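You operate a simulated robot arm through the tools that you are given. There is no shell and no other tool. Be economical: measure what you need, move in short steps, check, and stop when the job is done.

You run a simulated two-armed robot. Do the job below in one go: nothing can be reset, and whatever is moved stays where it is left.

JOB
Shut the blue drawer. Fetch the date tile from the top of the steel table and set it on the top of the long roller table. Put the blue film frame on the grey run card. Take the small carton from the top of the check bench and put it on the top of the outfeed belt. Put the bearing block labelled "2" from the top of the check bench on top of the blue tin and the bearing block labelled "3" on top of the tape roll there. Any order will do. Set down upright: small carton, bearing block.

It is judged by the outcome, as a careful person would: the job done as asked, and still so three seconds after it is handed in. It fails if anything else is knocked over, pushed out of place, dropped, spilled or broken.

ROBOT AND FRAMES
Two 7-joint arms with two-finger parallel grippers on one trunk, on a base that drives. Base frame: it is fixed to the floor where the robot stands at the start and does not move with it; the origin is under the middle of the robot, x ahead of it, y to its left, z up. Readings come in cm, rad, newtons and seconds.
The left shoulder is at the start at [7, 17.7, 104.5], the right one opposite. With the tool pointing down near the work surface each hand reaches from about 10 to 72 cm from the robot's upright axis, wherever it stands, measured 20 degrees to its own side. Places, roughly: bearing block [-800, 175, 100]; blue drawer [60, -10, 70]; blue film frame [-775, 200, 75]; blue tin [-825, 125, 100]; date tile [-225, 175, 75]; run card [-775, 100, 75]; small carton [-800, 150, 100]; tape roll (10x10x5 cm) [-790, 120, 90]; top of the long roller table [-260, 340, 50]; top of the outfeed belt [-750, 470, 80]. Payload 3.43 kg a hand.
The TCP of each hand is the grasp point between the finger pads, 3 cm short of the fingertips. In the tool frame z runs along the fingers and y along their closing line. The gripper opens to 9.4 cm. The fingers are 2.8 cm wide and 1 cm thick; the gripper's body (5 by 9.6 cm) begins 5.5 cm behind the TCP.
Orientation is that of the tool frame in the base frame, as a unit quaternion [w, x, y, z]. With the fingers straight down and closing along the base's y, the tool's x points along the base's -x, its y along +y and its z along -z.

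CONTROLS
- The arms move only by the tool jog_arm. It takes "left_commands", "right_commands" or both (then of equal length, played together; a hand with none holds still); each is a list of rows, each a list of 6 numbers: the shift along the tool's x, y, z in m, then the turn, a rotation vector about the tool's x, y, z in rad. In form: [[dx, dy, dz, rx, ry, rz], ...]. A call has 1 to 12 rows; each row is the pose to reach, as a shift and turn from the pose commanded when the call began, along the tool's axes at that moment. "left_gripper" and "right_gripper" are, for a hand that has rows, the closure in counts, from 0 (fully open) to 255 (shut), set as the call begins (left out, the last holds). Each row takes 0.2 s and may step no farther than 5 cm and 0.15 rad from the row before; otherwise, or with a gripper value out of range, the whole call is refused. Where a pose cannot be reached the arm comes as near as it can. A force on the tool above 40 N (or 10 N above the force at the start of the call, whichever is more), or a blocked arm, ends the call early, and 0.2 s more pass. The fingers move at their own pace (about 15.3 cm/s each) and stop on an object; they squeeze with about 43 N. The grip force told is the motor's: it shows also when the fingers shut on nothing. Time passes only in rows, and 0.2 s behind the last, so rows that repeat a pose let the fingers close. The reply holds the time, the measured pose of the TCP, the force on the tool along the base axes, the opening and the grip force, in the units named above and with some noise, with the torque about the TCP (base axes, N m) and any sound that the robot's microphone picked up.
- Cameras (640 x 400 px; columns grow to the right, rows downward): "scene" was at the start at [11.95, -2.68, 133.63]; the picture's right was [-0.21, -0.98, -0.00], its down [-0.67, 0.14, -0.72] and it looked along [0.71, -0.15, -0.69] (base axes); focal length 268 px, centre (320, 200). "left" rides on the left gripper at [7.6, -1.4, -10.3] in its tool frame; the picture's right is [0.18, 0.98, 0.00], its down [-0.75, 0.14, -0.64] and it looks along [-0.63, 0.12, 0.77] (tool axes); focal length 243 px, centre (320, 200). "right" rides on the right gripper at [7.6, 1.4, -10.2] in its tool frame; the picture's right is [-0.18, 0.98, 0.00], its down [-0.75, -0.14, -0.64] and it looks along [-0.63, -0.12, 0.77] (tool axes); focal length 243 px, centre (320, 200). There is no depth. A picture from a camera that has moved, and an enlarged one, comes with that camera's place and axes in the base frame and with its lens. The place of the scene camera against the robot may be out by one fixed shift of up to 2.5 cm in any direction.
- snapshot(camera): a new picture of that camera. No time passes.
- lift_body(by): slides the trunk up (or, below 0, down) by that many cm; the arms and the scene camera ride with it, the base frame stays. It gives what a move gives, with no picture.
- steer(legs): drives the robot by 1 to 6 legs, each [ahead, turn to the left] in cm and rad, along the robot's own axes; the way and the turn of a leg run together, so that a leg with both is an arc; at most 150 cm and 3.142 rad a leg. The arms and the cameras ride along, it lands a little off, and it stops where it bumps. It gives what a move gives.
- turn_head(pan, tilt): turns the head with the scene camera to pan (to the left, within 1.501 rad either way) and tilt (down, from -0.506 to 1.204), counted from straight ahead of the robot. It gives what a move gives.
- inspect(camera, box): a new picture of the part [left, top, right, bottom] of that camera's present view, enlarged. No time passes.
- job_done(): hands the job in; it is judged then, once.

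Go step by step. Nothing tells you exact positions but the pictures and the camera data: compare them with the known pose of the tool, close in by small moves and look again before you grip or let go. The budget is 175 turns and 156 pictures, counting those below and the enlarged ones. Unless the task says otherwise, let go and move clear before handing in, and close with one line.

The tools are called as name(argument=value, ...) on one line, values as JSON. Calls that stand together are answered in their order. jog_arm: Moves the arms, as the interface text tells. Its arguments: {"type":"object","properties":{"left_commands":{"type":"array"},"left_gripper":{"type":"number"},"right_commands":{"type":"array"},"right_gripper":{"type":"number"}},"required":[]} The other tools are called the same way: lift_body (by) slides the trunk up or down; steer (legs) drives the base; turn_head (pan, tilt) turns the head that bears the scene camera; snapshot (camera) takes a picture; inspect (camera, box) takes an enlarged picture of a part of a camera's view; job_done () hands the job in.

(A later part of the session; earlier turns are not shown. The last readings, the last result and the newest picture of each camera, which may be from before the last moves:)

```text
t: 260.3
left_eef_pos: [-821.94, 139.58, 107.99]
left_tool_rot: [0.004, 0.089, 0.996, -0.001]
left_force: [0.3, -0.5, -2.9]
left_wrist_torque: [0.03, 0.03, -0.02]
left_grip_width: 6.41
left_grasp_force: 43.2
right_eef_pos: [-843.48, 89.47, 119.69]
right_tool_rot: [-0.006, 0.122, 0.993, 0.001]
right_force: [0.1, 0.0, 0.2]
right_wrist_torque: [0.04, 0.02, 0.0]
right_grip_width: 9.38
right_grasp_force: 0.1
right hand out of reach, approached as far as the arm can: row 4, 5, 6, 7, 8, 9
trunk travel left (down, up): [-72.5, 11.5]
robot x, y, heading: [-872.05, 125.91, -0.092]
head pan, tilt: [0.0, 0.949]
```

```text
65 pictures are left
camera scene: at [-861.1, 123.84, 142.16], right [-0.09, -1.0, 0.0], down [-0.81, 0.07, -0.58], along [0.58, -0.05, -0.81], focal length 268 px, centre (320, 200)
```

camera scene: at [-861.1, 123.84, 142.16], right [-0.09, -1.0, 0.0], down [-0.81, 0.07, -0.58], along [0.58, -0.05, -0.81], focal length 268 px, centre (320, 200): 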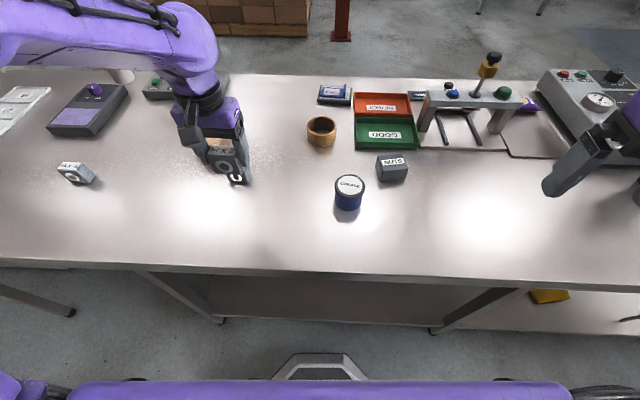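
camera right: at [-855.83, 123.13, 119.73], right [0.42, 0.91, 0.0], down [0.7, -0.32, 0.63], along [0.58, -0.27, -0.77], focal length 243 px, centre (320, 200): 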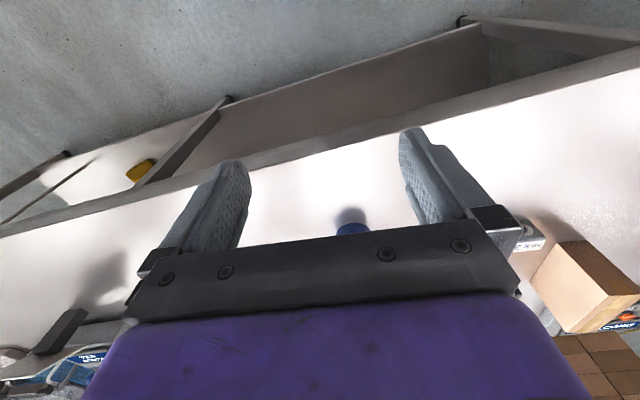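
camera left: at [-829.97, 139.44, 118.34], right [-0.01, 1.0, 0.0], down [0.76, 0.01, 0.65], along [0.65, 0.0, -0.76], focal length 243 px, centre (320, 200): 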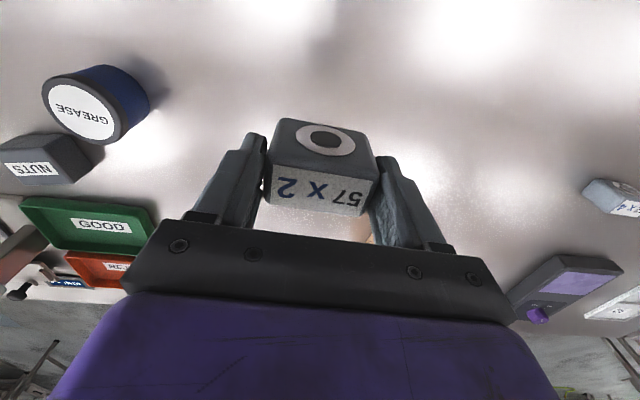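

jog_arm(left_commands=[[-0.01, -0.045, 0, 0, 0, 0], [-0.02, -0.09, 0, 0, 0, 0], [-0.03, -0.135, 0, 0, 0, 0], [-0.04, -0.18, 0, 0, 0, 0], [-0.05, -0.215, 0, 0, 0, 0], [-0.058, -0.24, 0, 0, 0, 0]])

snapshot(camera="left")

inspect(camera="scene", box=[270, 90, 430, 220])

```text
t: 261.9
left_eef_pos: [-818.27, 117.26, 110.63]
left_tool_rot: [0.009, 0.06, 0.997, -0.042]
left_force: [-0.2, 0.4, -4.1]
left_wrist_torque: [0.02, -0.03, 0.01]
left_grip_width: 6.41
left_grasp_force: 43.2
right_eef_pos: [-843.5, 89.65, 119.85]
right_tool_rot: [-0.006, 0.121, 0.993, 0.001]
right_force: [0.3, -0.1, 0.0]
right_wrist_torque: [0.01, 0.0, 0.01]
right_grip_width: 9.39
right_grasp_force: 0.1
trunk travel left (down, up): [-72.5, 11.5]
robot x, y, heading: [-872.4, 126.17, -0.089]
head pan, tilt: [0.0, 0.949]
stopped in row 6 (left hand): the arm was blocked; the commanded pose is now the measured one
```

```text
64 pictures are left
camera left: at [-826.31, 117.55, 121.02], right [-0.07, 0.99, -0.08], down [0.76, 0.1, 0.64], along [0.65, -0.02, -0.76], focal length 243 px, centre (320, 200)
```

left: 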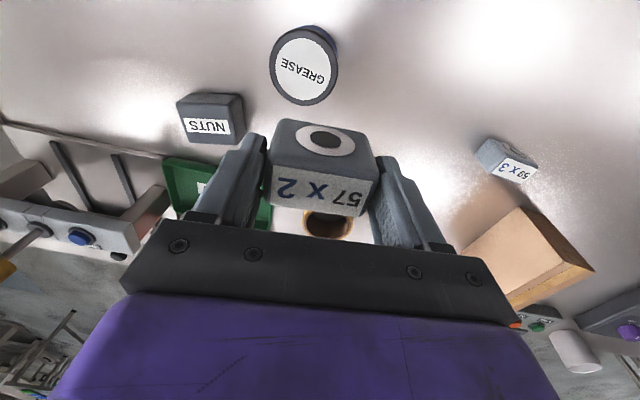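

```text
3.08 times, centred on (350, 155) of scene
camera zoom: at [-861.08, 123.93, 142.16], right [-0.09, -1.0, 0.0], down [-0.81, 0.07, -0.58], along [0.58, -0.05, -0.81], focal length 825 px, centre (228, 338)
```

zoom: 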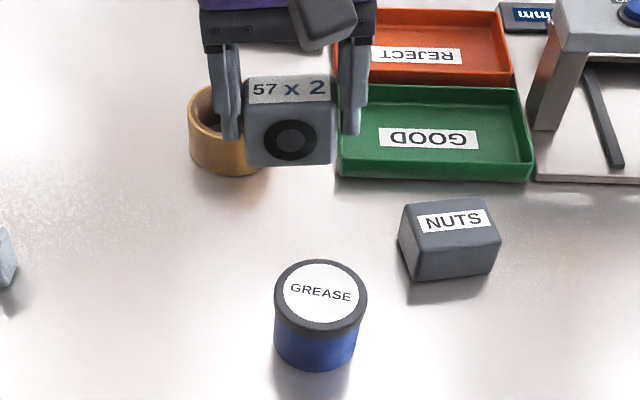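

The left arm is blocked reaching across. I'll pull the hand back to the left and square it, then back up a little and turn the robot right so the tin comes in front of that arm.

jog_arm(left_commands=[[0, 0.04, -0.004, -0.04, 0.008, 0.029], [0, 0.08, -0.008, -0.08, 0.017, 0.058], [0, 0.12, -0.012, -0.08, 0.017, 0.058], [0, 0.16, -0.016, -0.08, 0.017, 0.058], [0, 0.2, -0.02, -0.08, 0.017, 0.058]])

steer(legs=[[-5, 0], [0, -0.35]])

snapshot(camera="left")

snapshot(camera="scene")

```text
t: 263.1
left_eef_pos: [-816.14, 137.46, 110.9]
left_tool_rot: [0.004, 0.091, 0.996, 0.0]
left_force: [-0.1, -0.5, -2.9]
left_wrist_torque: [-0.02, 0.03, 0.02]
left_grip_width: 6.38
left_grasp_force: 42.8
right_eef_pos: [-843.34, 89.95, 119.9]
right_tool_rot: [-0.007, 0.122, 0.993, 0.001]
right_force: [-0.2, 0.1, 0.0]
right_wrist_torque: [-0.03, -0.03, 0.04]
right_grip_width: 9.43
right_grasp_force: 0.0
trunk travel left (down, up): [-72.5, 11.5]
robot x, y, heading: [-872.06, 126.27, -0.092]
head pan, tilt: [0.0, 0.949]
```

```text
t: 265.1
left_eef_pos: [-820.63, 117.4, 110.85]
left_tool_rot: [0.003, 0.264, 0.964, 0.0]
left_force: [0.9, -0.3, -2.8]
left_wrist_torque: [0.01, 0.03, -0.02]
left_grip_width: 6.42
left_grasp_force: 42.7
right_eef_pos: [-862.89, 82.51, 119.67]
right_tool_rot: [-0.006, 0.294, 0.956, 0.001]
right_force: [0.2, 0.2, -0.1]
right_wrist_torque: [-0.02, 0.01, 0.0]
right_grip_width: 9.41
right_grasp_force: 0.0
trunk travel left (down, up): [-72.5, 11.5]
robot x, y, heading: [-877.39, 126.71, -0.449]
head pan, tilt: [0.0, 0.949]
```

```text
62 pictures are left
camera left: at [-828.19, 119.98, 121.21], right [0.34, 0.94, 0.0], down [0.72, -0.26, 0.65], along [0.61, -0.22, -0.76], focal length 243 px, centre (320, 200)
```

left: 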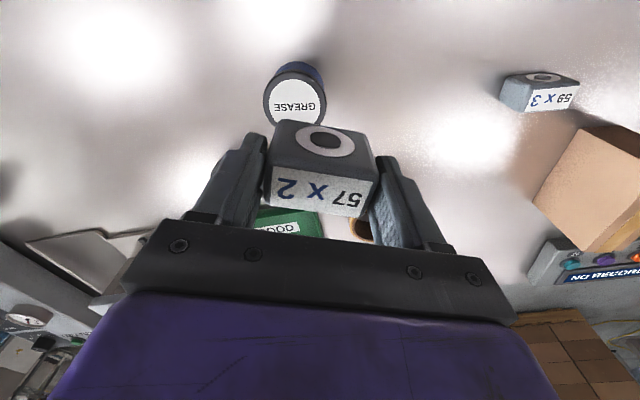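

```text
61 pictures are left
camera scene: at [-867.11, 120.34, 142.14], right [-0.43, -0.9, 0.0], down [-0.73, 0.35, -0.58], along [0.52, -0.25, -0.81], focal length 268 px, centre (320, 200)
```

scene: 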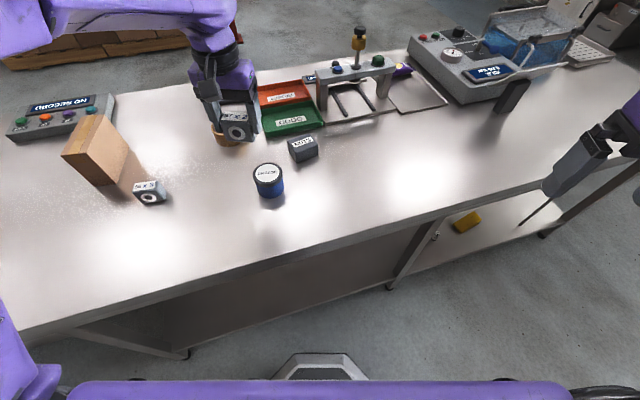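

The tin's top centre is at about (-820.2, 114). I'll centre the block over it and descend to just above.

jog_arm(left_commands=[[-0.01, -0.014, 0, 0, 0, 0], [-0.021, -0.027, 0.0, 0, 0, 0], [-0.021, -0.027, 0.04, 0, 0, 0], [-0.021, -0.027, 0.08, 0, 0, 0], [-0.021, -0.027, 0.1, 0, 0, 0]])

snapshot(camera="left")

inspect(camera="scene", box=[210, 110, 330, 220])

```text
t: 266.3
left_eef_pos: [-820.21, 113.99, 101.0]
left_tool_rot: [0.005, 0.265, 0.964, 0.001]
left_force: [0.3, -0.1, -2.8]
left_wrist_torque: [-0.03, -0.03, 0.04]
left_grip_width: 6.4
left_grasp_force: 42.9
right_eef_pos: [-862.82, 82.36, 119.84]
right_tool_rot: [-0.006, 0.296, 0.955, 0.002]
right_force: [0.3, -0.5, 0.0]
right_wrist_torque: [0.0, -0.04, 0.0]
right_grip_width: 9.39
right_grasp_force: 0.1
trunk travel left (down, up): [-72.5, 11.5]
robot x, y, heading: [-877.01, 126.87, -0.451]
head pan, tilt: [0.0, 0.949]
```

```text
60 pictures are left
camera left: at [-827.68, 116.55, 111.32], right [0.34, 0.94, 0.0], down [0.71, -0.26, 0.65], along [0.61, -0.22, -0.76], focal length 243 px, centre (320, 200)
```

left: 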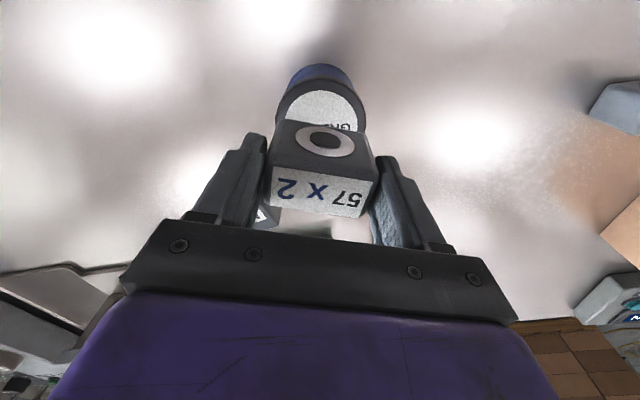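

```text
3.64 times, centred on (270, 165) of scene
camera zoom: at [-867.23, 120.25, 142.16], right [-0.43, -0.9, 0.0], down [-0.73, 0.35, -0.58], along [0.52, -0.25, -0.81], focal length 975 px, centre (502, 327)
```

zoom: 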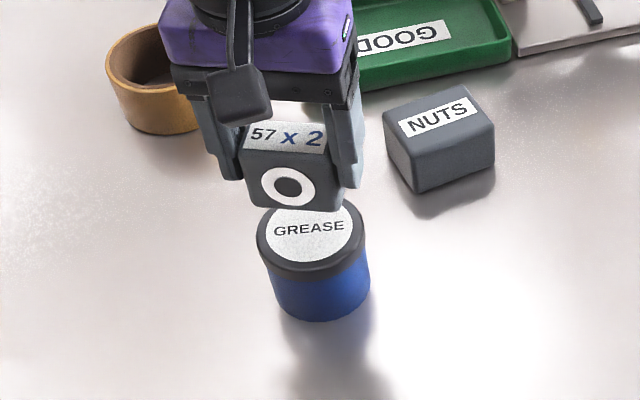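

The block is well aligned over the tin. I'll lower it in small steps until it rests.

jog_arm(left_commands=[[-0.002, 0, 0.012, 0, 0, 0], [-0.002, 0, 0.02, 0, 0, 0], [-0.002, 0, 0.025, 0, 0, 0], [-0.002, 0, 0.03, 0, 0, 0], [-0.002, 0, 0.034, 0, 0, 0], [-0.002, 0, 0.038, 0, 0, 0], [-0.002, 0, 0.042, 0, 0, 0]])

inspect(camera="scene", box=[210, 110, 330, 220])

```text
t: 267.9
left_eef_pos: [-820.17, 113.84, 97.16]
left_tool_rot: [0.007, 0.265, 0.964, 0.0]
left_force: [2.2, 1.2, 17.3]
left_wrist_torque: [-0.32, 0.29, -0.02]
left_grip_width: 6.41
left_grasp_force: 42.3
right_eef_pos: [-863.18, 82.56, 119.87]
right_tool_rot: [-0.004, 0.296, 0.955, 0.001]
right_force: [-0.4, 1.2, -0.5]
right_wrist_torque: [0.02, 0.03, 0.01]
right_grip_width: 9.38
right_grasp_force: 0.1
trunk travel left (down, up): [-72.5, 11.5]
robot x, y, heading: [-876.92, 126.6, -0.45]
head pan, tilt: [0.0, 0.949]
```

```text
3.64 times, centred on (270, 165) of scene
camera zoom: at [-867.5, 120.37, 142.22], right [-0.43, -0.9, 0.0], down [-0.73, 0.35, -0.58], along [0.53, -0.25, -0.81], focal length 975 px, centre (502, 327)
```

zoom: 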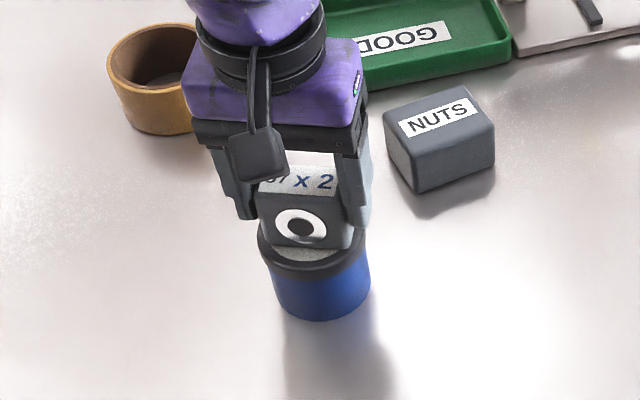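

The block is resting centrally on the tin. I'll ease off, open and rise.

jog_arm(left_commands=[[0, 0, -0.003, 0, 0, 0], [0, 0, -0.003, 0, 0, 0]])

jog_arm(left_commands=[[0, 0, 0, 0, 0, 0], [0, 0, 0, 0, 0, 0], [0, 0, -0.02, 0, 0, 0], [0, 0, -0.05, 0, 0, 0], [0, 0, -0.09, 0, 0, 0], [0, 0, -0.13, 0, 0, 0]], left_gripper=30)

snapshot(camera="left")

inspect(camera="scene", box=[120, 60, 340, 220])

```text
t: 268.5
left_eef_pos: [-820.21, 113.82, 96.94]
left_tool_rot: [0.005, 0.265, 0.964, 0.001]
left_force: [4.3, -0.5, 8.0]
left_wrist_torque: [-0.33, -0.28, 0.15]
left_grip_width: 6.44
left_grasp_force: 42.8
right_eef_pos: [-863.15, 82.45, 119.78]
right_tool_rot: [-0.005, 0.296, 0.955, 0.001]
right_force: [0.4, -0.5, 0.5]
right_wrist_torque: [0.0, 0.0, 0.01]
right_grip_width: 9.39
right_grasp_force: 0.0
trunk travel left (down, up): [-72.5, 11.5]
robot x, y, heading: [-877.33, 126.54, -0.449]
head pan, tilt: [0.0, 0.949]
```

```text
t: 269.9
left_eef_pos: [-820.25, 114.14, 110.22]
left_tool_rot: [0.004, 0.264, 0.964, 0.0]
left_force: [0.4, 1.2, -0.2]
left_wrist_torque: [0.0, 0.04, 0.0]
left_grip_width: 8.28
left_grasp_force: 0.1
right_eef_pos: [-863.13, 82.45, 119.9]
right_tool_rot: [-0.005, 0.295, 0.955, 0.001]
right_force: [-0.2, 1.3, -0.2]
right_wrist_torque: [0.03, 0.01, 0.0]
right_grip_width: 9.41
right_grasp_force: 0.0
trunk travel left (down, up): [-72.5, 11.5]
robot x, y, heading: [-877.07, 126.43, -0.444]
head pan, tilt: [0.0, 0.949]
```

```text
57 pictures are left
camera left: at [-827.83, 116.69, 120.52], right [0.34, 0.94, 0.0], down [0.71, -0.26, 0.65], along [0.61, -0.22, -0.76], focal length 243 px, centre (320, 200)
```

left: 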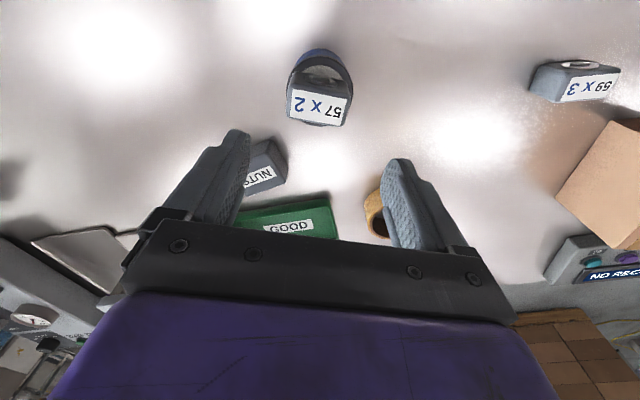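

```text
2.50 times, centred on (230, 140) of scene
camera zoom: at [-867.38, 120.32, 142.16], right [-0.43, -0.9, 0.0], down [-0.73, 0.35, -0.58], along [0.53, -0.25, -0.81], focal length 670 px, centre (545, 350)
```

zoom: 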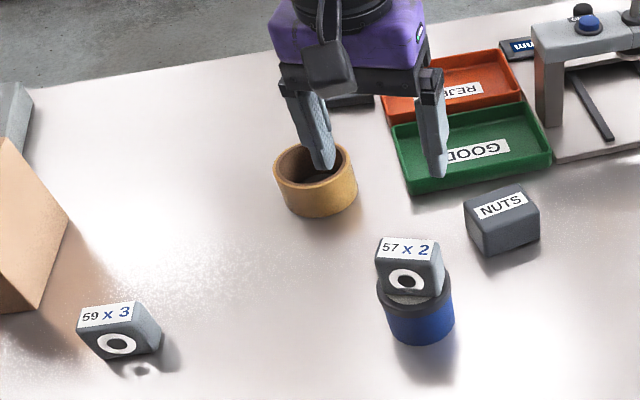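

Block "2" stands on the tin. Next I'll move the left hand over block "3" at about (-810, 142).

jog_arm(left_commands=[[0.008, 0.045, 0, 0, 0, 0], [0.016, 0.09, 0, 0, 0, 0], [0.024, 0.135, 0, 0, 0, 0], [0.032, 0.18, 0, 0, 0, 0], [0.04, 0.225, 0, 0, 0, 0], [0.048, 0.265, 0, 0, 0, 0], [0.054, 0.292, 0.03, 0, 0, 0], [0.054, 0.292, 0.05, 0, 0, 0]], left_gripper=0)

snapshot(camera="left")

```text
t: 271.7
left_eef_pos: [-809.73, 141.78, 105.02]
left_tool_rot: [0.003, 0.265, 0.964, 0.001]
left_force: [1.2, -0.6, 1.1]
left_wrist_torque: [-0.01, 0.0, -0.05]
left_grip_width: 9.42
left_grasp_force: 0.0
right_eef_pos: [-863.02, 82.47, 119.75]
right_tool_rot: [-0.005, 0.295, 0.955, 0.002]
right_force: [0.3, -0.5, -0.6]
right_wrist_torque: [0.01, 0.01, -0.01]
right_grip_width: 9.42
right_grasp_force: 0.0
trunk travel left (down, up): [-72.5, 11.5]
robot x, y, heading: [-877.26, 126.55, -0.451]
head pan, tilt: [0.0, 0.949]
```

```text
55 pictures are left
camera left: at [-817.35, 144.33, 115.33], right [0.34, 0.94, 0.0], down [0.71, -0.26, 0.65], along [0.61, -0.22, -0.76], focal length 243 px, centre (320, 200)
```

left: 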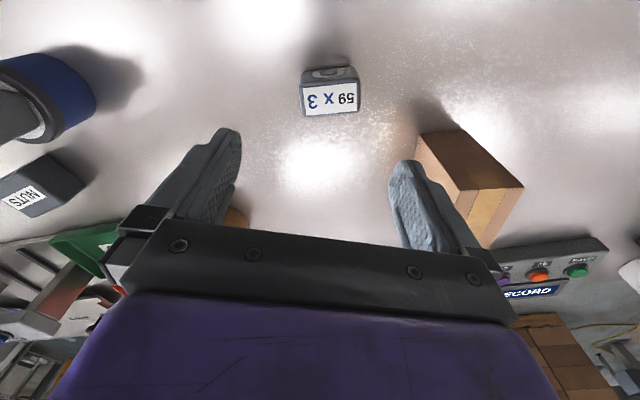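

Block "3" is at about (-809.8, 142.7) and turned slightly relative to the hand. I'll centre and rotate first, then tilt the hand forward, which I'll need for reach at the tape roll.

jog_arm(left_commands=[[0.005, 0.007, 0, 0, 0, -0.13], [0.005, 0.007, 0.0, 0, 0, -0.256]])

jog_arm(left_commands=[[0, 0, 0.01, 0, -0.12, 0], [0, 0, 0.02, 0, -0.24, 0], [0, 0, 0.04, 0, -0.35, 0], [0, 0, 0.065, 0, -0.35, 0]])

snapshot(camera="left")

inspect(camera="scene", box=[80, 90, 240, 220])

```text
t: 272.3
left_eef_pos: [-809.92, 142.55, 105.13]
left_tool_rot: [0.003, 0.139, 0.99, 0.001]
left_force: [0.5, 0.1, -0.3]
left_wrist_torque: [0.02, 0.02, 0.01]
left_grip_width: 9.37
left_grasp_force: 0.0
right_eef_pos: [-862.91, 82.35, 119.78]
right_tool_rot: [-0.005, 0.294, 0.956, 0.002]
right_force: [-1.4, 0.0, -0.2]
right_wrist_torque: [0.04, -0.01, 0.0]
right_grip_width: 9.38
right_grasp_force: 0.1
trunk travel left (down, up): [-72.5, 11.5]
robot x, y, heading: [-877.4, 126.5, -0.448]
head pan, tilt: [0.0, 0.949]
```

```text
t: 273.3
left_eef_pos: [-809.75, 142.58, 98.46]
left_tool_rot: [0.176, 0.137, 0.974, -0.025]
left_force: [-0.4, 0.9, 0.7]
left_wrist_torque: [0.02, 0.05, 0.04]
left_grip_width: 9.4
left_grasp_force: 0.0
right_eef_pos: [-862.99, 82.47, 119.8]
right_tool_rot: [-0.006, 0.295, 0.955, 0.001]
right_force: [0.6, 0.1, 0.0]
right_wrist_torque: [-0.03, 0.0, -0.01]
right_grip_width: 9.39
right_grasp_force: 0.1
trunk travel left (down, up): [-72.5, 11.5]
robot x, y, heading: [-877.44, 126.43, -0.445]
head pan, tilt: [0.0, 0.949]
```

```text
54 pictures are left
camera left: at [-820.68, 144.08, 105.6], right [0.11, 0.99, -0.06], down [0.5, 0.0, 0.87], along [0.86, -0.12, -0.5], focal length 243 px, centre (320, 200)
```

left: 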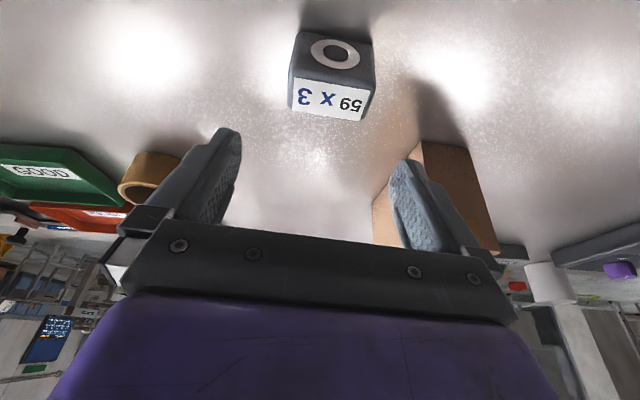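

```text
3.08 times, centred on (160, 155) of scene
camera zoom: at [-867.14, 120.31, 142.15], right [-0.43, -0.9, 0.0], down [-0.73, 0.35, -0.58], along [0.52, -0.25, -0.81], focal length 825 px, centre (812, 338)
```

zoom: 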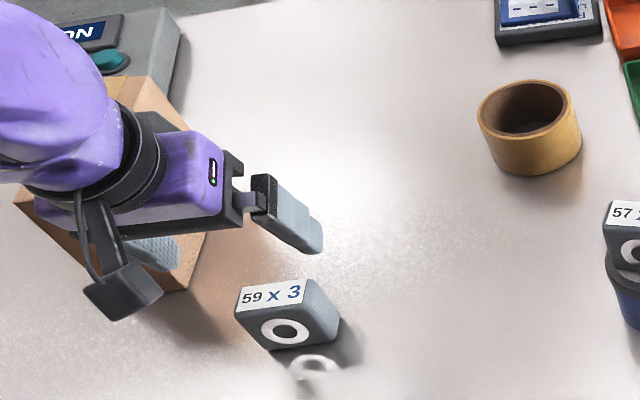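

The hand is aligned over block "3" and clear of the carton. I'll lower vertically and grip.

jog_arm(left_commands=[[0.007, 0.001, 0.019, 0, 0, 0], [0.014, 0.001, 0.038, 0, 0, 0], [0.02, 0.001, 0.056, 0, 0, 0], [0.0254, 0.001, 0.0695, 0, 0, 0]])

snapshot(camera="left")

inspect(camera="scene", box=[80, 90, 240, 220])

```text
t: 274.3
left_eef_pos: [-809.75, 142.72, 91.21]
left_tool_rot: [0.177, 0.138, 0.974, -0.024]
left_force: [1.4, 0.9, 0.7]
left_wrist_torque: [0.01, -0.02, -0.02]
left_grip_width: 9.42
left_grasp_force: 0.0
right_eef_pos: [-862.99, 82.41, 119.77]
right_tool_rot: [-0.005, 0.295, 0.955, 0.001]
right_force: [0.2, -0.1, -0.1]
right_wrist_torque: [-0.01, 0.0, 0.03]
right_grip_width: 9.44
right_grasp_force: 0.0
trunk travel left (down, up): [-72.5, 11.5]
robot x, y, heading: [-877.36, 126.61, -0.448]
head pan, tilt: [0.0, 0.949]
```

```text
52 pictures are left
camera left: at [-820.59, 144.18, 98.28], right [0.11, 0.99, -0.06], down [0.5, 0.0, 0.87], along [0.86, -0.12, -0.5], focal length 243 px, centre (320, 200)
```

left: 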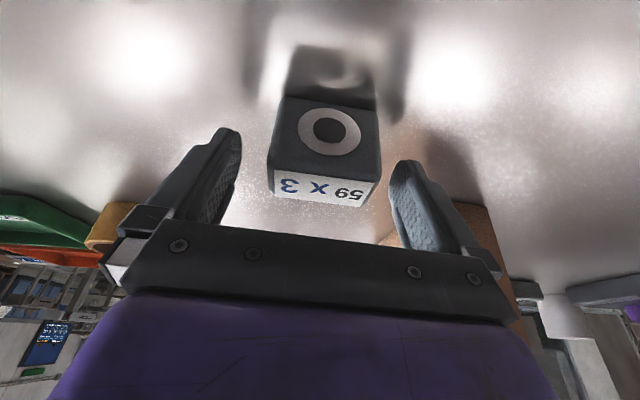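

```text
3.08 times, centred on (160, 155) of scene
camera zoom: at [-867.2, 120.32, 142.16], right [-0.43, -0.9, 0.0], down [-0.73, 0.35, -0.58], along [0.52, -0.25, -0.81], focal length 825 px, centre (812, 338)
```

zoom: 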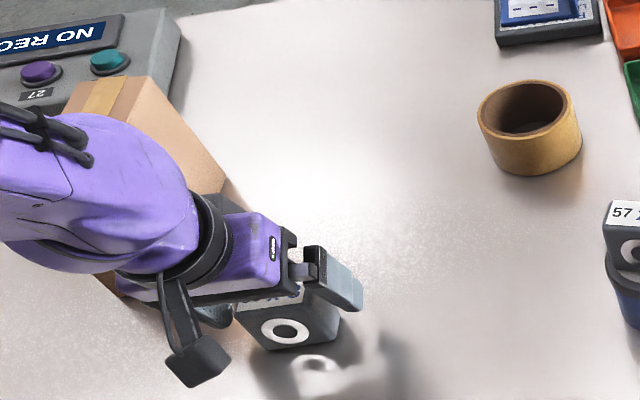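

jog_arm(left_commands=[[0, 0, 0, 0, 0, 0], [0, 0, 0, 0, 0, 0], [0, 0, 0, 0, 0, 0], [0, 0, 0, 0, 0, 0]], left_gripper=255)

jog_arm(left_commands=[[-0.007, 0, -0.019, 0, 0, 0], [-0.017, 0, -0.047, 0, 0, 0], [-0.034, 0, -0.094, 0, 0, 0], [-0.048, 0, -0.132, 0, 0, 0]])

snapshot(camera="left")

snapshot(camera="scene")

```text
t: 275.3
left_eef_pos: [-809.73, 142.74, 91.21]
left_tool_rot: [0.176, 0.138, 0.974, -0.024]
left_force: [-0.3, -0.1, -0.4]
left_wrist_torque: [-0.02, 0.04, -0.03]
left_grip_width: 6.41
left_grasp_force: 43.1
right_eef_pos: [-863.04, 82.46, 119.75]
right_tool_rot: [-0.005, 0.295, 0.955, 0.001]
right_force: [0.4, -0.5, 0.3]
right_wrist_torque: [-0.01, -0.01, 0.0]
right_grip_width: 9.39
right_grasp_force: 0.1
trunk travel left (down, up): [-72.5, 11.5]
robot x, y, heading: [-877.07, 126.63, -0.448]
head pan, tilt: [0.0, 0.949]
```

```text
t: 276.3
left_eef_pos: [-810.26, 142.95, 105.3]
left_tool_rot: [0.177, 0.138, 0.974, -0.025]
left_force: [-1.1, 1.0, -2.7]
left_wrist_torque: [0.01, 0.0, 0.0]
left_grip_width: 6.38
left_grasp_force: 43.2
right_eef_pos: [-863.07, 82.48, 119.89]
right_tool_rot: [-0.005, 0.296, 0.955, 0.002]
right_force: [0.1, -0.2, -0.7]
right_wrist_torque: [-0.02, 0.02, 0.0]
right_grip_width: 9.39
right_grasp_force: 0.1
trunk travel left (down, up): [-72.5, 11.5]
robot x, y, heading: [-877.2, 126.66, -0.451]
head pan, tilt: [0.0, 0.949]
```

```text
50 pictures are left
camera left: at [-821.14, 144.34, 112.36], right [0.11, 0.99, -0.06], down [0.5, 0.0, 0.86], along [0.86, -0.12, -0.5], focal length 243 px, centre (320, 200)
```

left: 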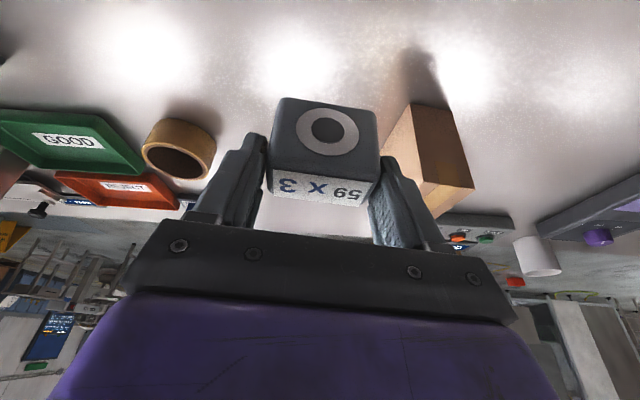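

```text
49 pictures are left
camera scene: at [-867.36, 120.29, 142.16], right [-0.43, -0.9, 0.0], down [-0.73, 0.35, -0.58], along [0.53, -0.25, -0.81], focal length 268 px, centre (320, 200)
```

scene: 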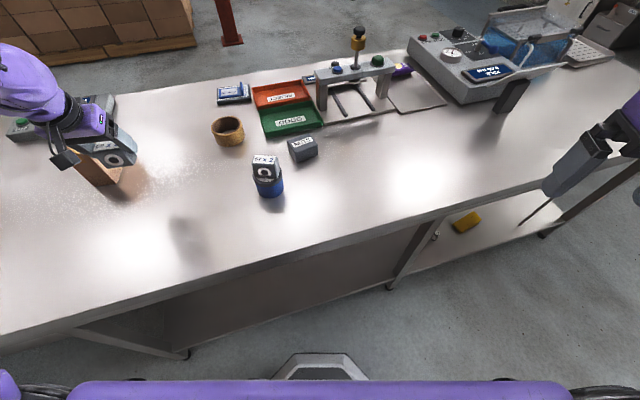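

Block "3" is held. From this view I put the roll centre near (-796.5, 119), so I'll move to just short of it, still high, and look.

jog_arm(left_commands=[[-0.026, -0.036, 0.0095, 0, 0, 0], [-0.052, -0.072, 0.019, 0, 0, 0], [-0.078, -0.108, 0.0285, 0, 0, 0], [-0.104, -0.143, 0.038, 0, 0, 0], [-0.13, -0.178, 0.047, 0, 0, 0], [-0.13, -0.178, 0.047, 0, 0, 0]])

snapshot(camera="left")

inspect(camera="scene", box=[170, 70, 330, 200])

```text
t: 277.7
left_eef_pos: [-801.77, 121.8, 105.58]
left_tool_rot: [0.176, 0.138, 0.974, -0.025]
left_force: [0.1, 1.1, -3.3]
left_wrist_torque: [-0.01, 0.01, 0.0]
left_grip_width: 6.37
left_grasp_force: 43.2
right_eef_pos: [-862.95, 82.58, 119.98]
right_tool_rot: [-0.005, 0.295, 0.956, 0.0]
right_force: [-0.1, 0.9, 0.3]
right_wrist_torque: [-0.04, -0.03, 0.0]
right_grip_width: 9.41
right_grasp_force: 0.0
trunk travel left (down, up): [-72.5, 11.5]
robot x, y, heading: [-877.19, 126.68, -0.444]
head pan, tilt: [0.0, 0.949]
```

```text
48 pictures are left
camera left: at [-812.55, 123.25, 112.59], right [0.11, 0.99, -0.06], down [0.5, 0.0, 0.87], along [0.86, -0.12, -0.5], focal length 243 px, centre (320, 200)
```

left: 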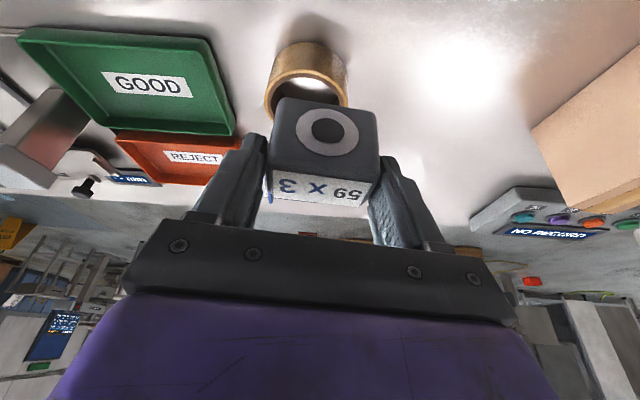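

```text
3.08 times, centred on (250, 135) of scene
camera zoom: at [-867.26, 120.41, 142.16], right [-0.43, -0.9, 0.0], down [-0.73, 0.35, -0.58], along [0.53, -0.25, -0.81], focal length 825 px, centre (535, 400)
```

zoom: 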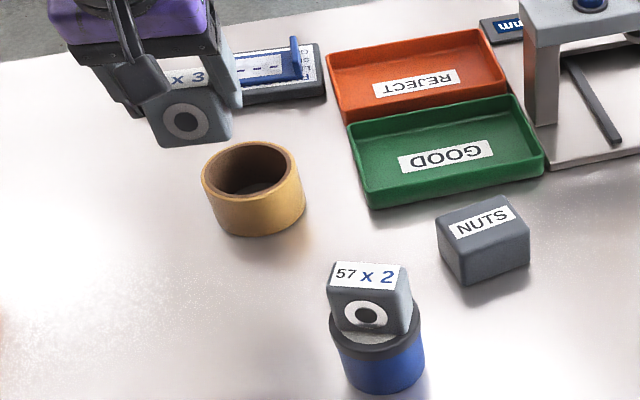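

The roll's centre works out at about (-795.6, 118.4). Its hole is wider than the block, so I'll stand the block with its long side along the near rim, with its centre roughly 3.8 cm from the roll's axis. I'll go to just above that spot.

jog_arm(left_commands=[[-0.03, -0.015, 0.011, 0, 0, 0], [-0.018, -0.015, 0.044, 0, 0, 0], [-0.006, -0.015, 0.078, 0, 0, 0], [-0.006, -0.015, 0.078, 0, 0, 0]])

snapshot(camera="left")

inspect(camera="scene", box=[190, 80, 290, 160])

```text
t: 278.7
left_eef_pos: [-798.69, 119.51, 98.1]
left_tool_rot: [0.175, 0.137, 0.975, -0.024]
left_force: [0.2, -0.4, -2.6]
left_wrist_torque: [0.0, 0.01, 0.0]
left_grip_width: 6.38
left_grasp_force: 43.3
right_eef_pos: [-862.91, 82.45, 119.89]
right_tool_rot: [-0.006, 0.295, 0.956, 0.002]
right_force: [0.4, -1.0, -0.4]
right_wrist_torque: [-0.01, 0.0, -0.01]
right_grip_width: 9.4
right_grasp_force: 0.1
trunk travel left (down, up): [-72.5, 11.5]
robot x, y, heading: [-876.78, 126.51, -0.443]
head pan, tilt: [0.0, 0.949]
```

```text
46 pictures are left
camera left: at [-809.63, 121.0, 105.21], right [0.11, 0.99, -0.06], down [0.5, 0.0, 0.86], along [0.86, -0.12, -0.5], focal length 243 px, centre (320, 200)
```

left: 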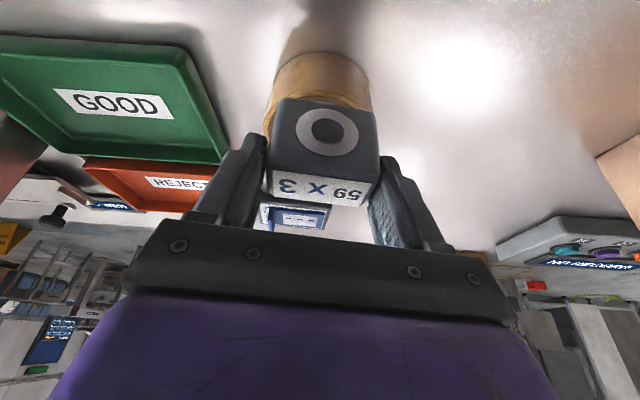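

```text
5.00 times, centred on (240, 120) of scene
camera zoom: at [-867.2, 120.25, 142.15], right [-0.43, -0.9, 0.0], down [-0.73, 0.35, -0.58], along [0.52, -0.25, -0.81], focal length 1340 px, centre (720, 600)
```

zoom: 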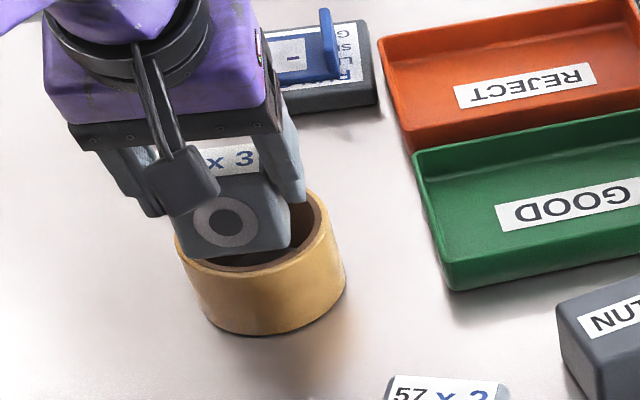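

I'll go down almost to contact, where I can compare the block's near bottom edge directly with the rim.

jog_arm(left_commands=[[0.001, 0, 0.007, 0, 0, 0], [0.003, 0, 0.0135, 0, 0, 0], [0.003, 0, 0.0135, 0, 0, 0]])

inspect(camera="scene", box=[200, 90, 275, 150])

inspect(camera="left", box=[230, 30, 410, 150])

```text
t: 279.5
left_eef_pos: [-798.47, 119.28, 96.92]
left_tool_rot: [0.177, 0.138, 0.974, -0.024]
left_force: [-0.4, 1.0, -3.4]
left_wrist_torque: [0.01, 0.03, 0.03]
left_grip_width: 6.39
left_grasp_force: 43.4
right_eef_pos: [-862.9, 82.43, 119.77]
right_tool_rot: [-0.004, 0.294, 0.956, 0.001]
right_force: [1.1, -0.2, 0.4]
right_wrist_torque: [-0.03, 0.0, 0.02]
right_grip_width: 9.43
right_grasp_force: 0.1
trunk travel left (down, up): [-72.5, 11.5]
robot x, y, heading: [-877.26, 126.39, -0.447]
head pan, tilt: [0.0, 0.949]
```

```text
6.67 times, centred on (238, 120) of scene
camera zoom: at [-867.23, 120.3, 142.16], right [-0.43, -0.9, 0.0], down [-0.73, 0.35, -0.58], along [0.52, -0.25, -0.81], focal length 1787 px, centre (870, 733)
```

zoom: 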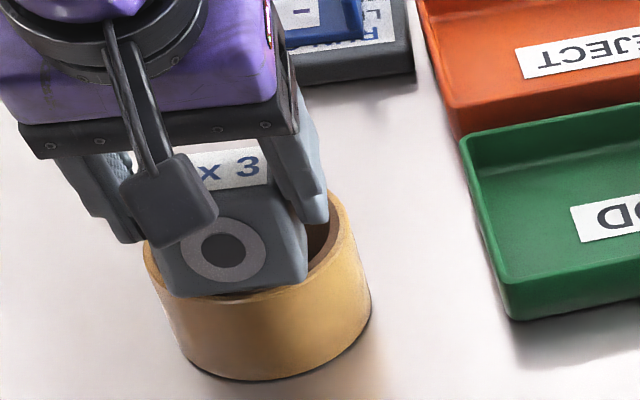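

```text
3.33 times, centred on (320, 90) of left
camera zoom: at [-809.46, 120.86, 103.97], right [0.11, 0.99, -0.06], down [0.5, 0.0, 0.87], along [0.86, -0.12, -0.5], focal length 809 px, centre (320, 567)
```

zoom: 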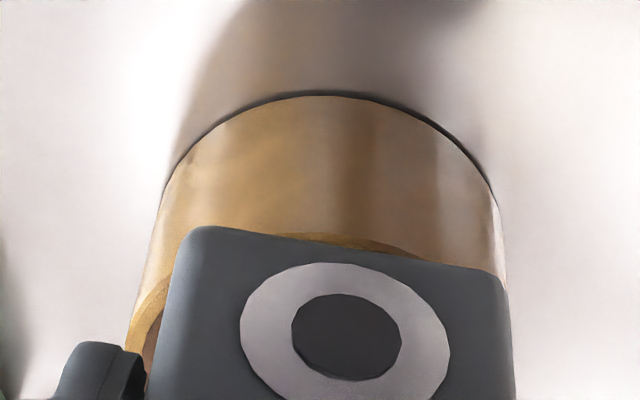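

The block is about 0.6 cm too far out and 0.4 cm to the side. I'll correct that and then lower gently to contact.

jog_arm(left_commands=[[-0.006, -0.004, 0.002, 0, 0, 0], [-0.005, -0.004, 0.005, 0, 0, 0], [-0.004, -0.004, 0.008, 0, 0, 0], [-0.003, -0.004, 0.0105, 0, 0, 0], [-0.0022, -0.004, 0.013, 0, 0, 0]])

inspect(camera="scene", box=[200, 90, 275, 150])

inspect(camera="left", box=[230, 30, 410, 150])

```text
t: 280.7
left_eef_pos: [-798.14, 118.79, 96.05]
left_tool_rot: [0.179, 0.137, 0.974, -0.024]
left_force: [1.9, 0.3, 7.5]
left_wrist_torque: [-0.14, -0.08, 0.06]
left_grip_width: 6.39
left_grasp_force: 42.5
right_eef_pos: [-863.12, 82.32, 119.8]
right_tool_rot: [-0.005, 0.295, 0.956, 0.002]
right_force: [0.2, -1.6, 0.2]
right_wrist_torque: [0.0, -0.01, 0.02]
right_grip_width: 9.39
right_grasp_force: 0.2
trunk travel left (down, up): [-72.5, 11.5]
robot x, y, heading: [-877.14, 126.69, -0.443]
head pan, tilt: [0.0, 0.949]
```

```text
6.67 times, centred on (238, 120) of scene
camera zoom: at [-867.37, 120.3, 142.19], right [-0.43, -0.9, 0.0], down [-0.73, 0.35, -0.58], along [0.53, -0.25, -0.81], focal length 1787 px, centre (870, 733)
```

zoom: 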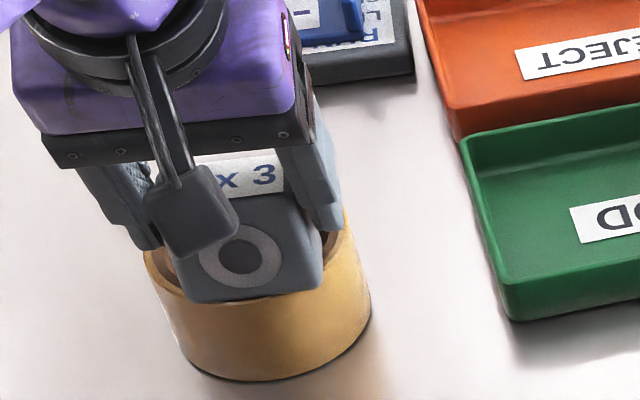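

```text
3.33 times, centred on (320, 90) of left
camera zoom: at [-808.98, 120.29, 103.03], right [0.11, 0.99, -0.06], down [0.5, 0.0, 0.87], along [0.86, -0.12, -0.49], focal length 809 px, centre (320, 567)
```

zoom: 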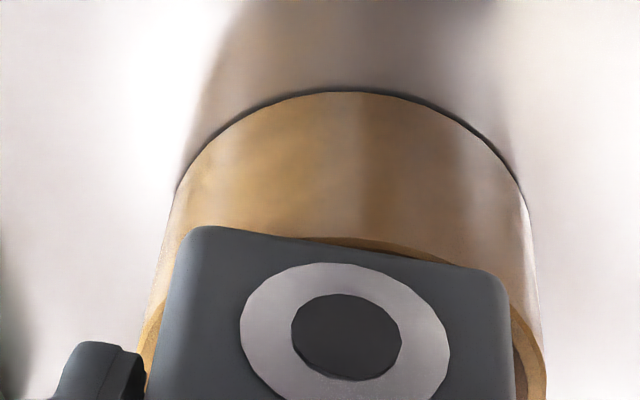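

Contact made. The block sits slightly far in, so I'll lift a hair, shift 0.3 cm outward for balance, and set it down again.

jog_arm(left_commands=[[-0.0017, 0, -0.0047, 0, 0, 0], [0.0013, 0, -0.0058, 0, 0, 0], [0.0028, 0, -0.002, 0, 0, 0], [0.0034, 0, 0.0, 0, 0, 0], [0.0036, 0, 0.0005, 0, 0, 0]])

inspect(camera="left", box=[230, 30, 410, 150])

```text
t: 281.9
left_eef_pos: [-798.65, 118.9, 95.9]
left_tool_rot: [0.18, 0.137, 0.974, -0.026]
left_force: [2.5, 0.2, 15.5]
left_wrist_torque: [-0.31, -0.27, 0.05]
left_grip_width: 6.39
left_grasp_force: 43.1
right_eef_pos: [-863.24, 82.39, 119.91]
right_tool_rot: [-0.004, 0.295, 0.955, 0.001]
right_force: [0.3, 0.7, 0.5]
right_wrist_torque: [0.02, -0.01, -0.01]
right_grip_width: 9.39
right_grasp_force: 0.1
trunk travel left (down, up): [-72.5, 11.5]
robot x, y, heading: [-877.06, 126.52, -0.444]
head pan, tilt: [0.0, 0.949]
```

```text
3.33 times, centred on (320, 90) of left
camera zoom: at [-809.48, 120.4, 102.98], right [0.11, 0.99, -0.07], down [0.5, 0.0, 0.87], along [0.86, -0.12, -0.49], focal length 809 px, centre (320, 567)
```

zoom: 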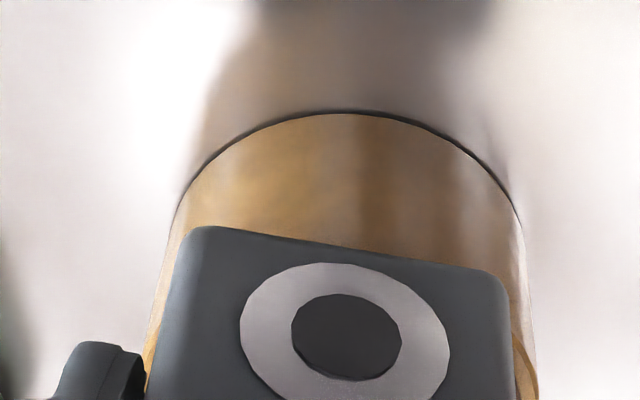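

Now it is balanced, slightly overhanging the outer edge. I'll ease off, open slowly and withdraw.

jog_arm(left_commands=[[-0.001, 0, -0.0025, 0, 0, 0], [-0.001, 0, -0.0025, 0, 0, 0]])

jog_arm(left_commands=[[0, 0, 0, 0, 0, 0], [0, 0, 0, 0, 0, 0], [0, 0, 0, 0, 0, 0]], left_gripper=45)

inspect(camera="left", box=[200, 30, 440, 230])

```text
t: 282.5
left_eef_pos: [-798.42, 118.88, 95.97]
left_tool_rot: [0.177, 0.138, 0.974, -0.024]
left_force: [3.9, 0.7, 12.1]
left_wrist_torque: [-0.29, -0.38, 0.07]
left_grip_width: 6.36
left_grasp_force: 42.9
right_eef_pos: [-863.14, 82.43, 119.83]
right_tool_rot: [-0.005, 0.294, 0.956, 0.002]
right_force: [0.0, 0.0, 0.3]
right_wrist_torque: [0.02, -0.03, 0.02]
right_grip_width: 9.39
right_grasp_force: 0.1
trunk travel left (down, up): [-72.5, 11.5]
robot x, y, heading: [-877.09, 126.76, -0.443]
head pan, tilt: [0.0, 0.949]
```

```text
t: 283.3
left_eef_pos: [-798.47, 118.87, 95.84]
left_tool_rot: [0.176, 0.138, 0.974, -0.024]
left_force: [0.2, -1.5, -0.3]
left_wrist_torque: [0.0, 0.04, 0.02]
left_grip_width: 7.75
left_grasp_force: 0.0
right_eef_pos: [-862.92, 82.48, 119.75]
right_tool_rot: [-0.006, 0.295, 0.955, 0.002]
right_force: [0.6, -0.2, 0.4]
right_wrist_torque: [-0.02, 0.0, 0.04]
right_grip_width: 9.39
right_grasp_force: 0.1
trunk travel left (down, up): [-72.5, 11.5]
robot x, y, heading: [-877.19, 126.42, -0.447]
head pan, tilt: [0.0, 0.949]
```

```text
2.00 times, centred on (320, 130) of left
camera zoom: at [-809.3, 120.34, 102.86], right [0.11, 0.99, -0.06], down [0.5, 0.0, 0.86], along [0.86, -0.12, -0.5], focal length 485 px, centre (320, 340)
```

zoom: 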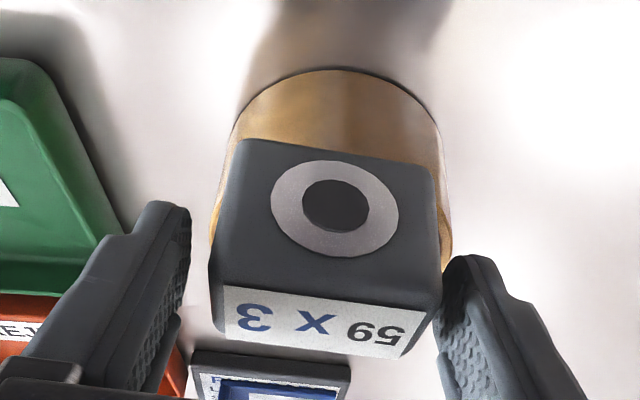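

The block stands freely on the rim. I'll centre the open fingers so nothing drags, then withdraw upward.

jog_arm(left_commands=[[0, 0.004, 0, 0, 0, 0], [-0.003, 0.004, -0.009, 0, 0, 0], [-0.01, 0.004, -0.028, 0, 0, 0], [-0.02, 0.004, -0.056, 0, 0, 0], [-0.034, 0.004, -0.094, 0, 0, 0], [-0.048, 0.004, -0.13, 0, 0, 0]])

snapshot(camera="left")

inspect(camera="scene", box=[190, 80, 310, 200])

```text
t: 284.7
left_eef_pos: [-798.3, 119.28, 109.67]
left_tool_rot: [0.177, 0.137, 0.974, -0.023]
left_force: [-0.1, -0.4, 0.2]
left_wrist_torque: [0.02, 0.01, 0.02]
left_grip_width: 7.76
left_grasp_force: 0.0
right_eef_pos: [-863.12, 82.42, 119.7]
right_tool_rot: [-0.005, 0.294, 0.956, 0.001]
right_force: [-0.2, -0.3, 0.1]
right_wrist_torque: [0.02, 0.01, 0.01]
right_grip_width: 9.38
right_grasp_force: 0.0
trunk travel left (down, up): [-72.5, 11.5]
robot x, y, heading: [-877.22, 126.26, -0.451]
head pan, tilt: [0.0, 0.949]
```

```text
38 pictures are left
camera left: at [-809.27, 120.75, 116.71], right [0.11, 0.99, -0.06], down [0.5, 0.0, 0.87], along [0.86, -0.12, -0.5], focal length 243 px, centre (320, 200)
```

left: 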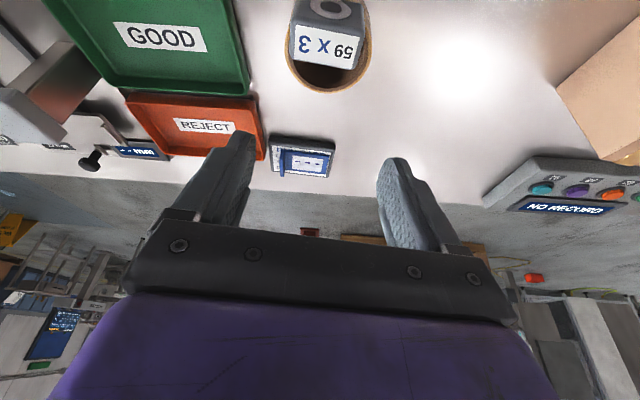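

```text
3.33 times, centred on (250, 140) of scene
camera zoom: at [-867.32, 120.3, 142.16], right [-0.43, -0.9, 0.0], down [-0.73, 0.35, -0.58], along [0.53, -0.25, -0.81], focal length 893 px, centre (553, 400)
```

zoom: 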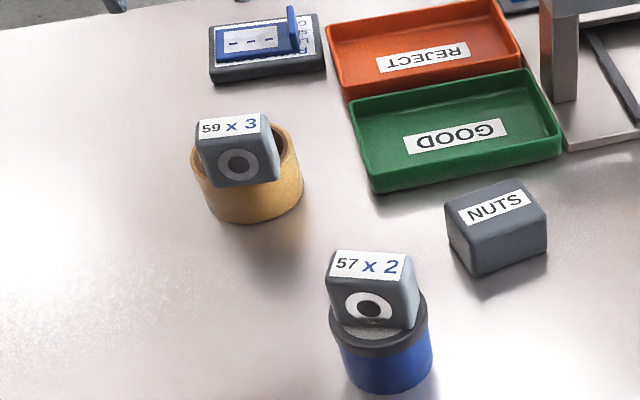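

Both blocks stand where asked. Next is the carton; first I'll look toward the outfeed belt to plan from which side to carry it.

jog_arm(left_commands=[[0.03, 0, -0.03, 0, 0.1, 0], [0.07, 0.02, -0.05, 0, 0.2, 0], [0.11, 0.04, -0.06, 0, 0.3, 0], [0.15, 0.06, -0.05, 0, 0.35, 0], [0.19, 0.08, -0.03, 0, 0.35, 0]], left_gripper=0)

turn_head(pan=1.5, tilt=0.25)

snapshot(camera="scene")

```text
t: 285.9
left_eef_pos: [-814.33, 132.16, 105.65]
left_tool_rot: [0.004, 0.14, 0.99, -0.001]
left_force: [0.1, 1.3, 0.0]
left_wrist_torque: [0.03, -0.01, 0.01]
left_grip_width: 9.43
left_grasp_force: 0.1
right_eef_pos: [-863.05, 82.53, 119.93]
right_tool_rot: [-0.006, 0.295, 0.956, 0.001]
right_force: [-0.6, -0.1, -0.4]
right_wrist_torque: [-0.03, 0.03, 0.03]
right_grip_width: 9.39
right_grasp_force: 0.1
trunk travel left (down, up): [-72.5, 11.5]
robot x, y, heading: [-877.36, 126.76, -0.452]
head pan, tilt: [0.0, 0.949]
```

```text
t: 287.5
left_eef_pos: [-814.29, 131.91, 105.66]
left_tool_rot: [0.003, 0.14, 0.99, 0.0]
left_force: [0.1, -0.2, 0.2]
left_wrist_torque: [-0.02, 0.0, -0.01]
left_grip_width: 9.43
left_grasp_force: 0.1
right_eef_pos: [-863.04, 82.48, 119.73]
right_tool_rot: [-0.005, 0.295, 0.956, 0.001]
right_force: [0.2, 0.2, -0.3]
right_wrist_torque: [-0.01, 0.02, -0.03]
right_grip_width: 9.39
right_grasp_force: 0.0
trunk travel left (down, up): [-72.5, 11.5]
robot x, y, heading: [-877.47, 126.43, -0.449]
head pan, tilt: [1.499, 0.25]
```

```text
36 pictures are left
camera scene: at [-869.21, 131.56, 148.22], right [0.87, -0.5, 0.0], down [-0.12, -0.21, -0.97], along [0.48, 0.84, -0.25], focal length 268 px, centre (320, 200)
```

scene: 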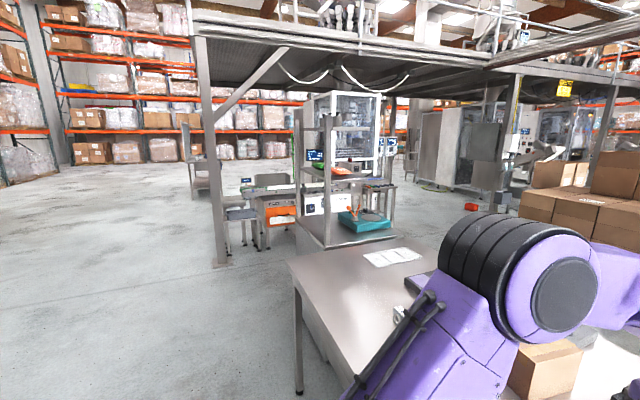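

inspect(camera="scene", box=[180, 130, 440, 280])

```text
2.46 times, centred on (310, 205) of scene
camera zoom: at [-869.21, 131.56, 148.22], right [0.87, -0.5, 0.0], down [-0.12, -0.21, -0.97], along [0.48, 0.84, -0.25], focal length 660 px, centre (345, 188)
```

zoom: 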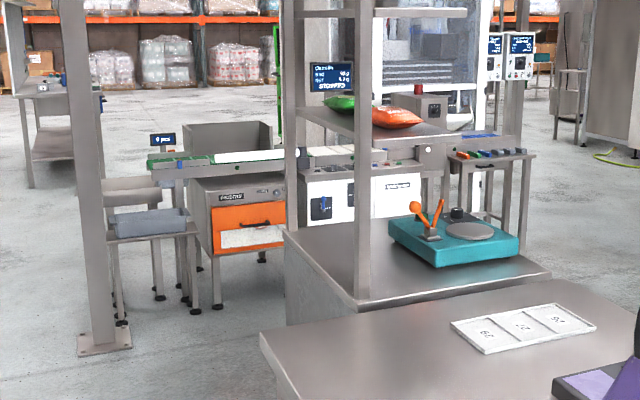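

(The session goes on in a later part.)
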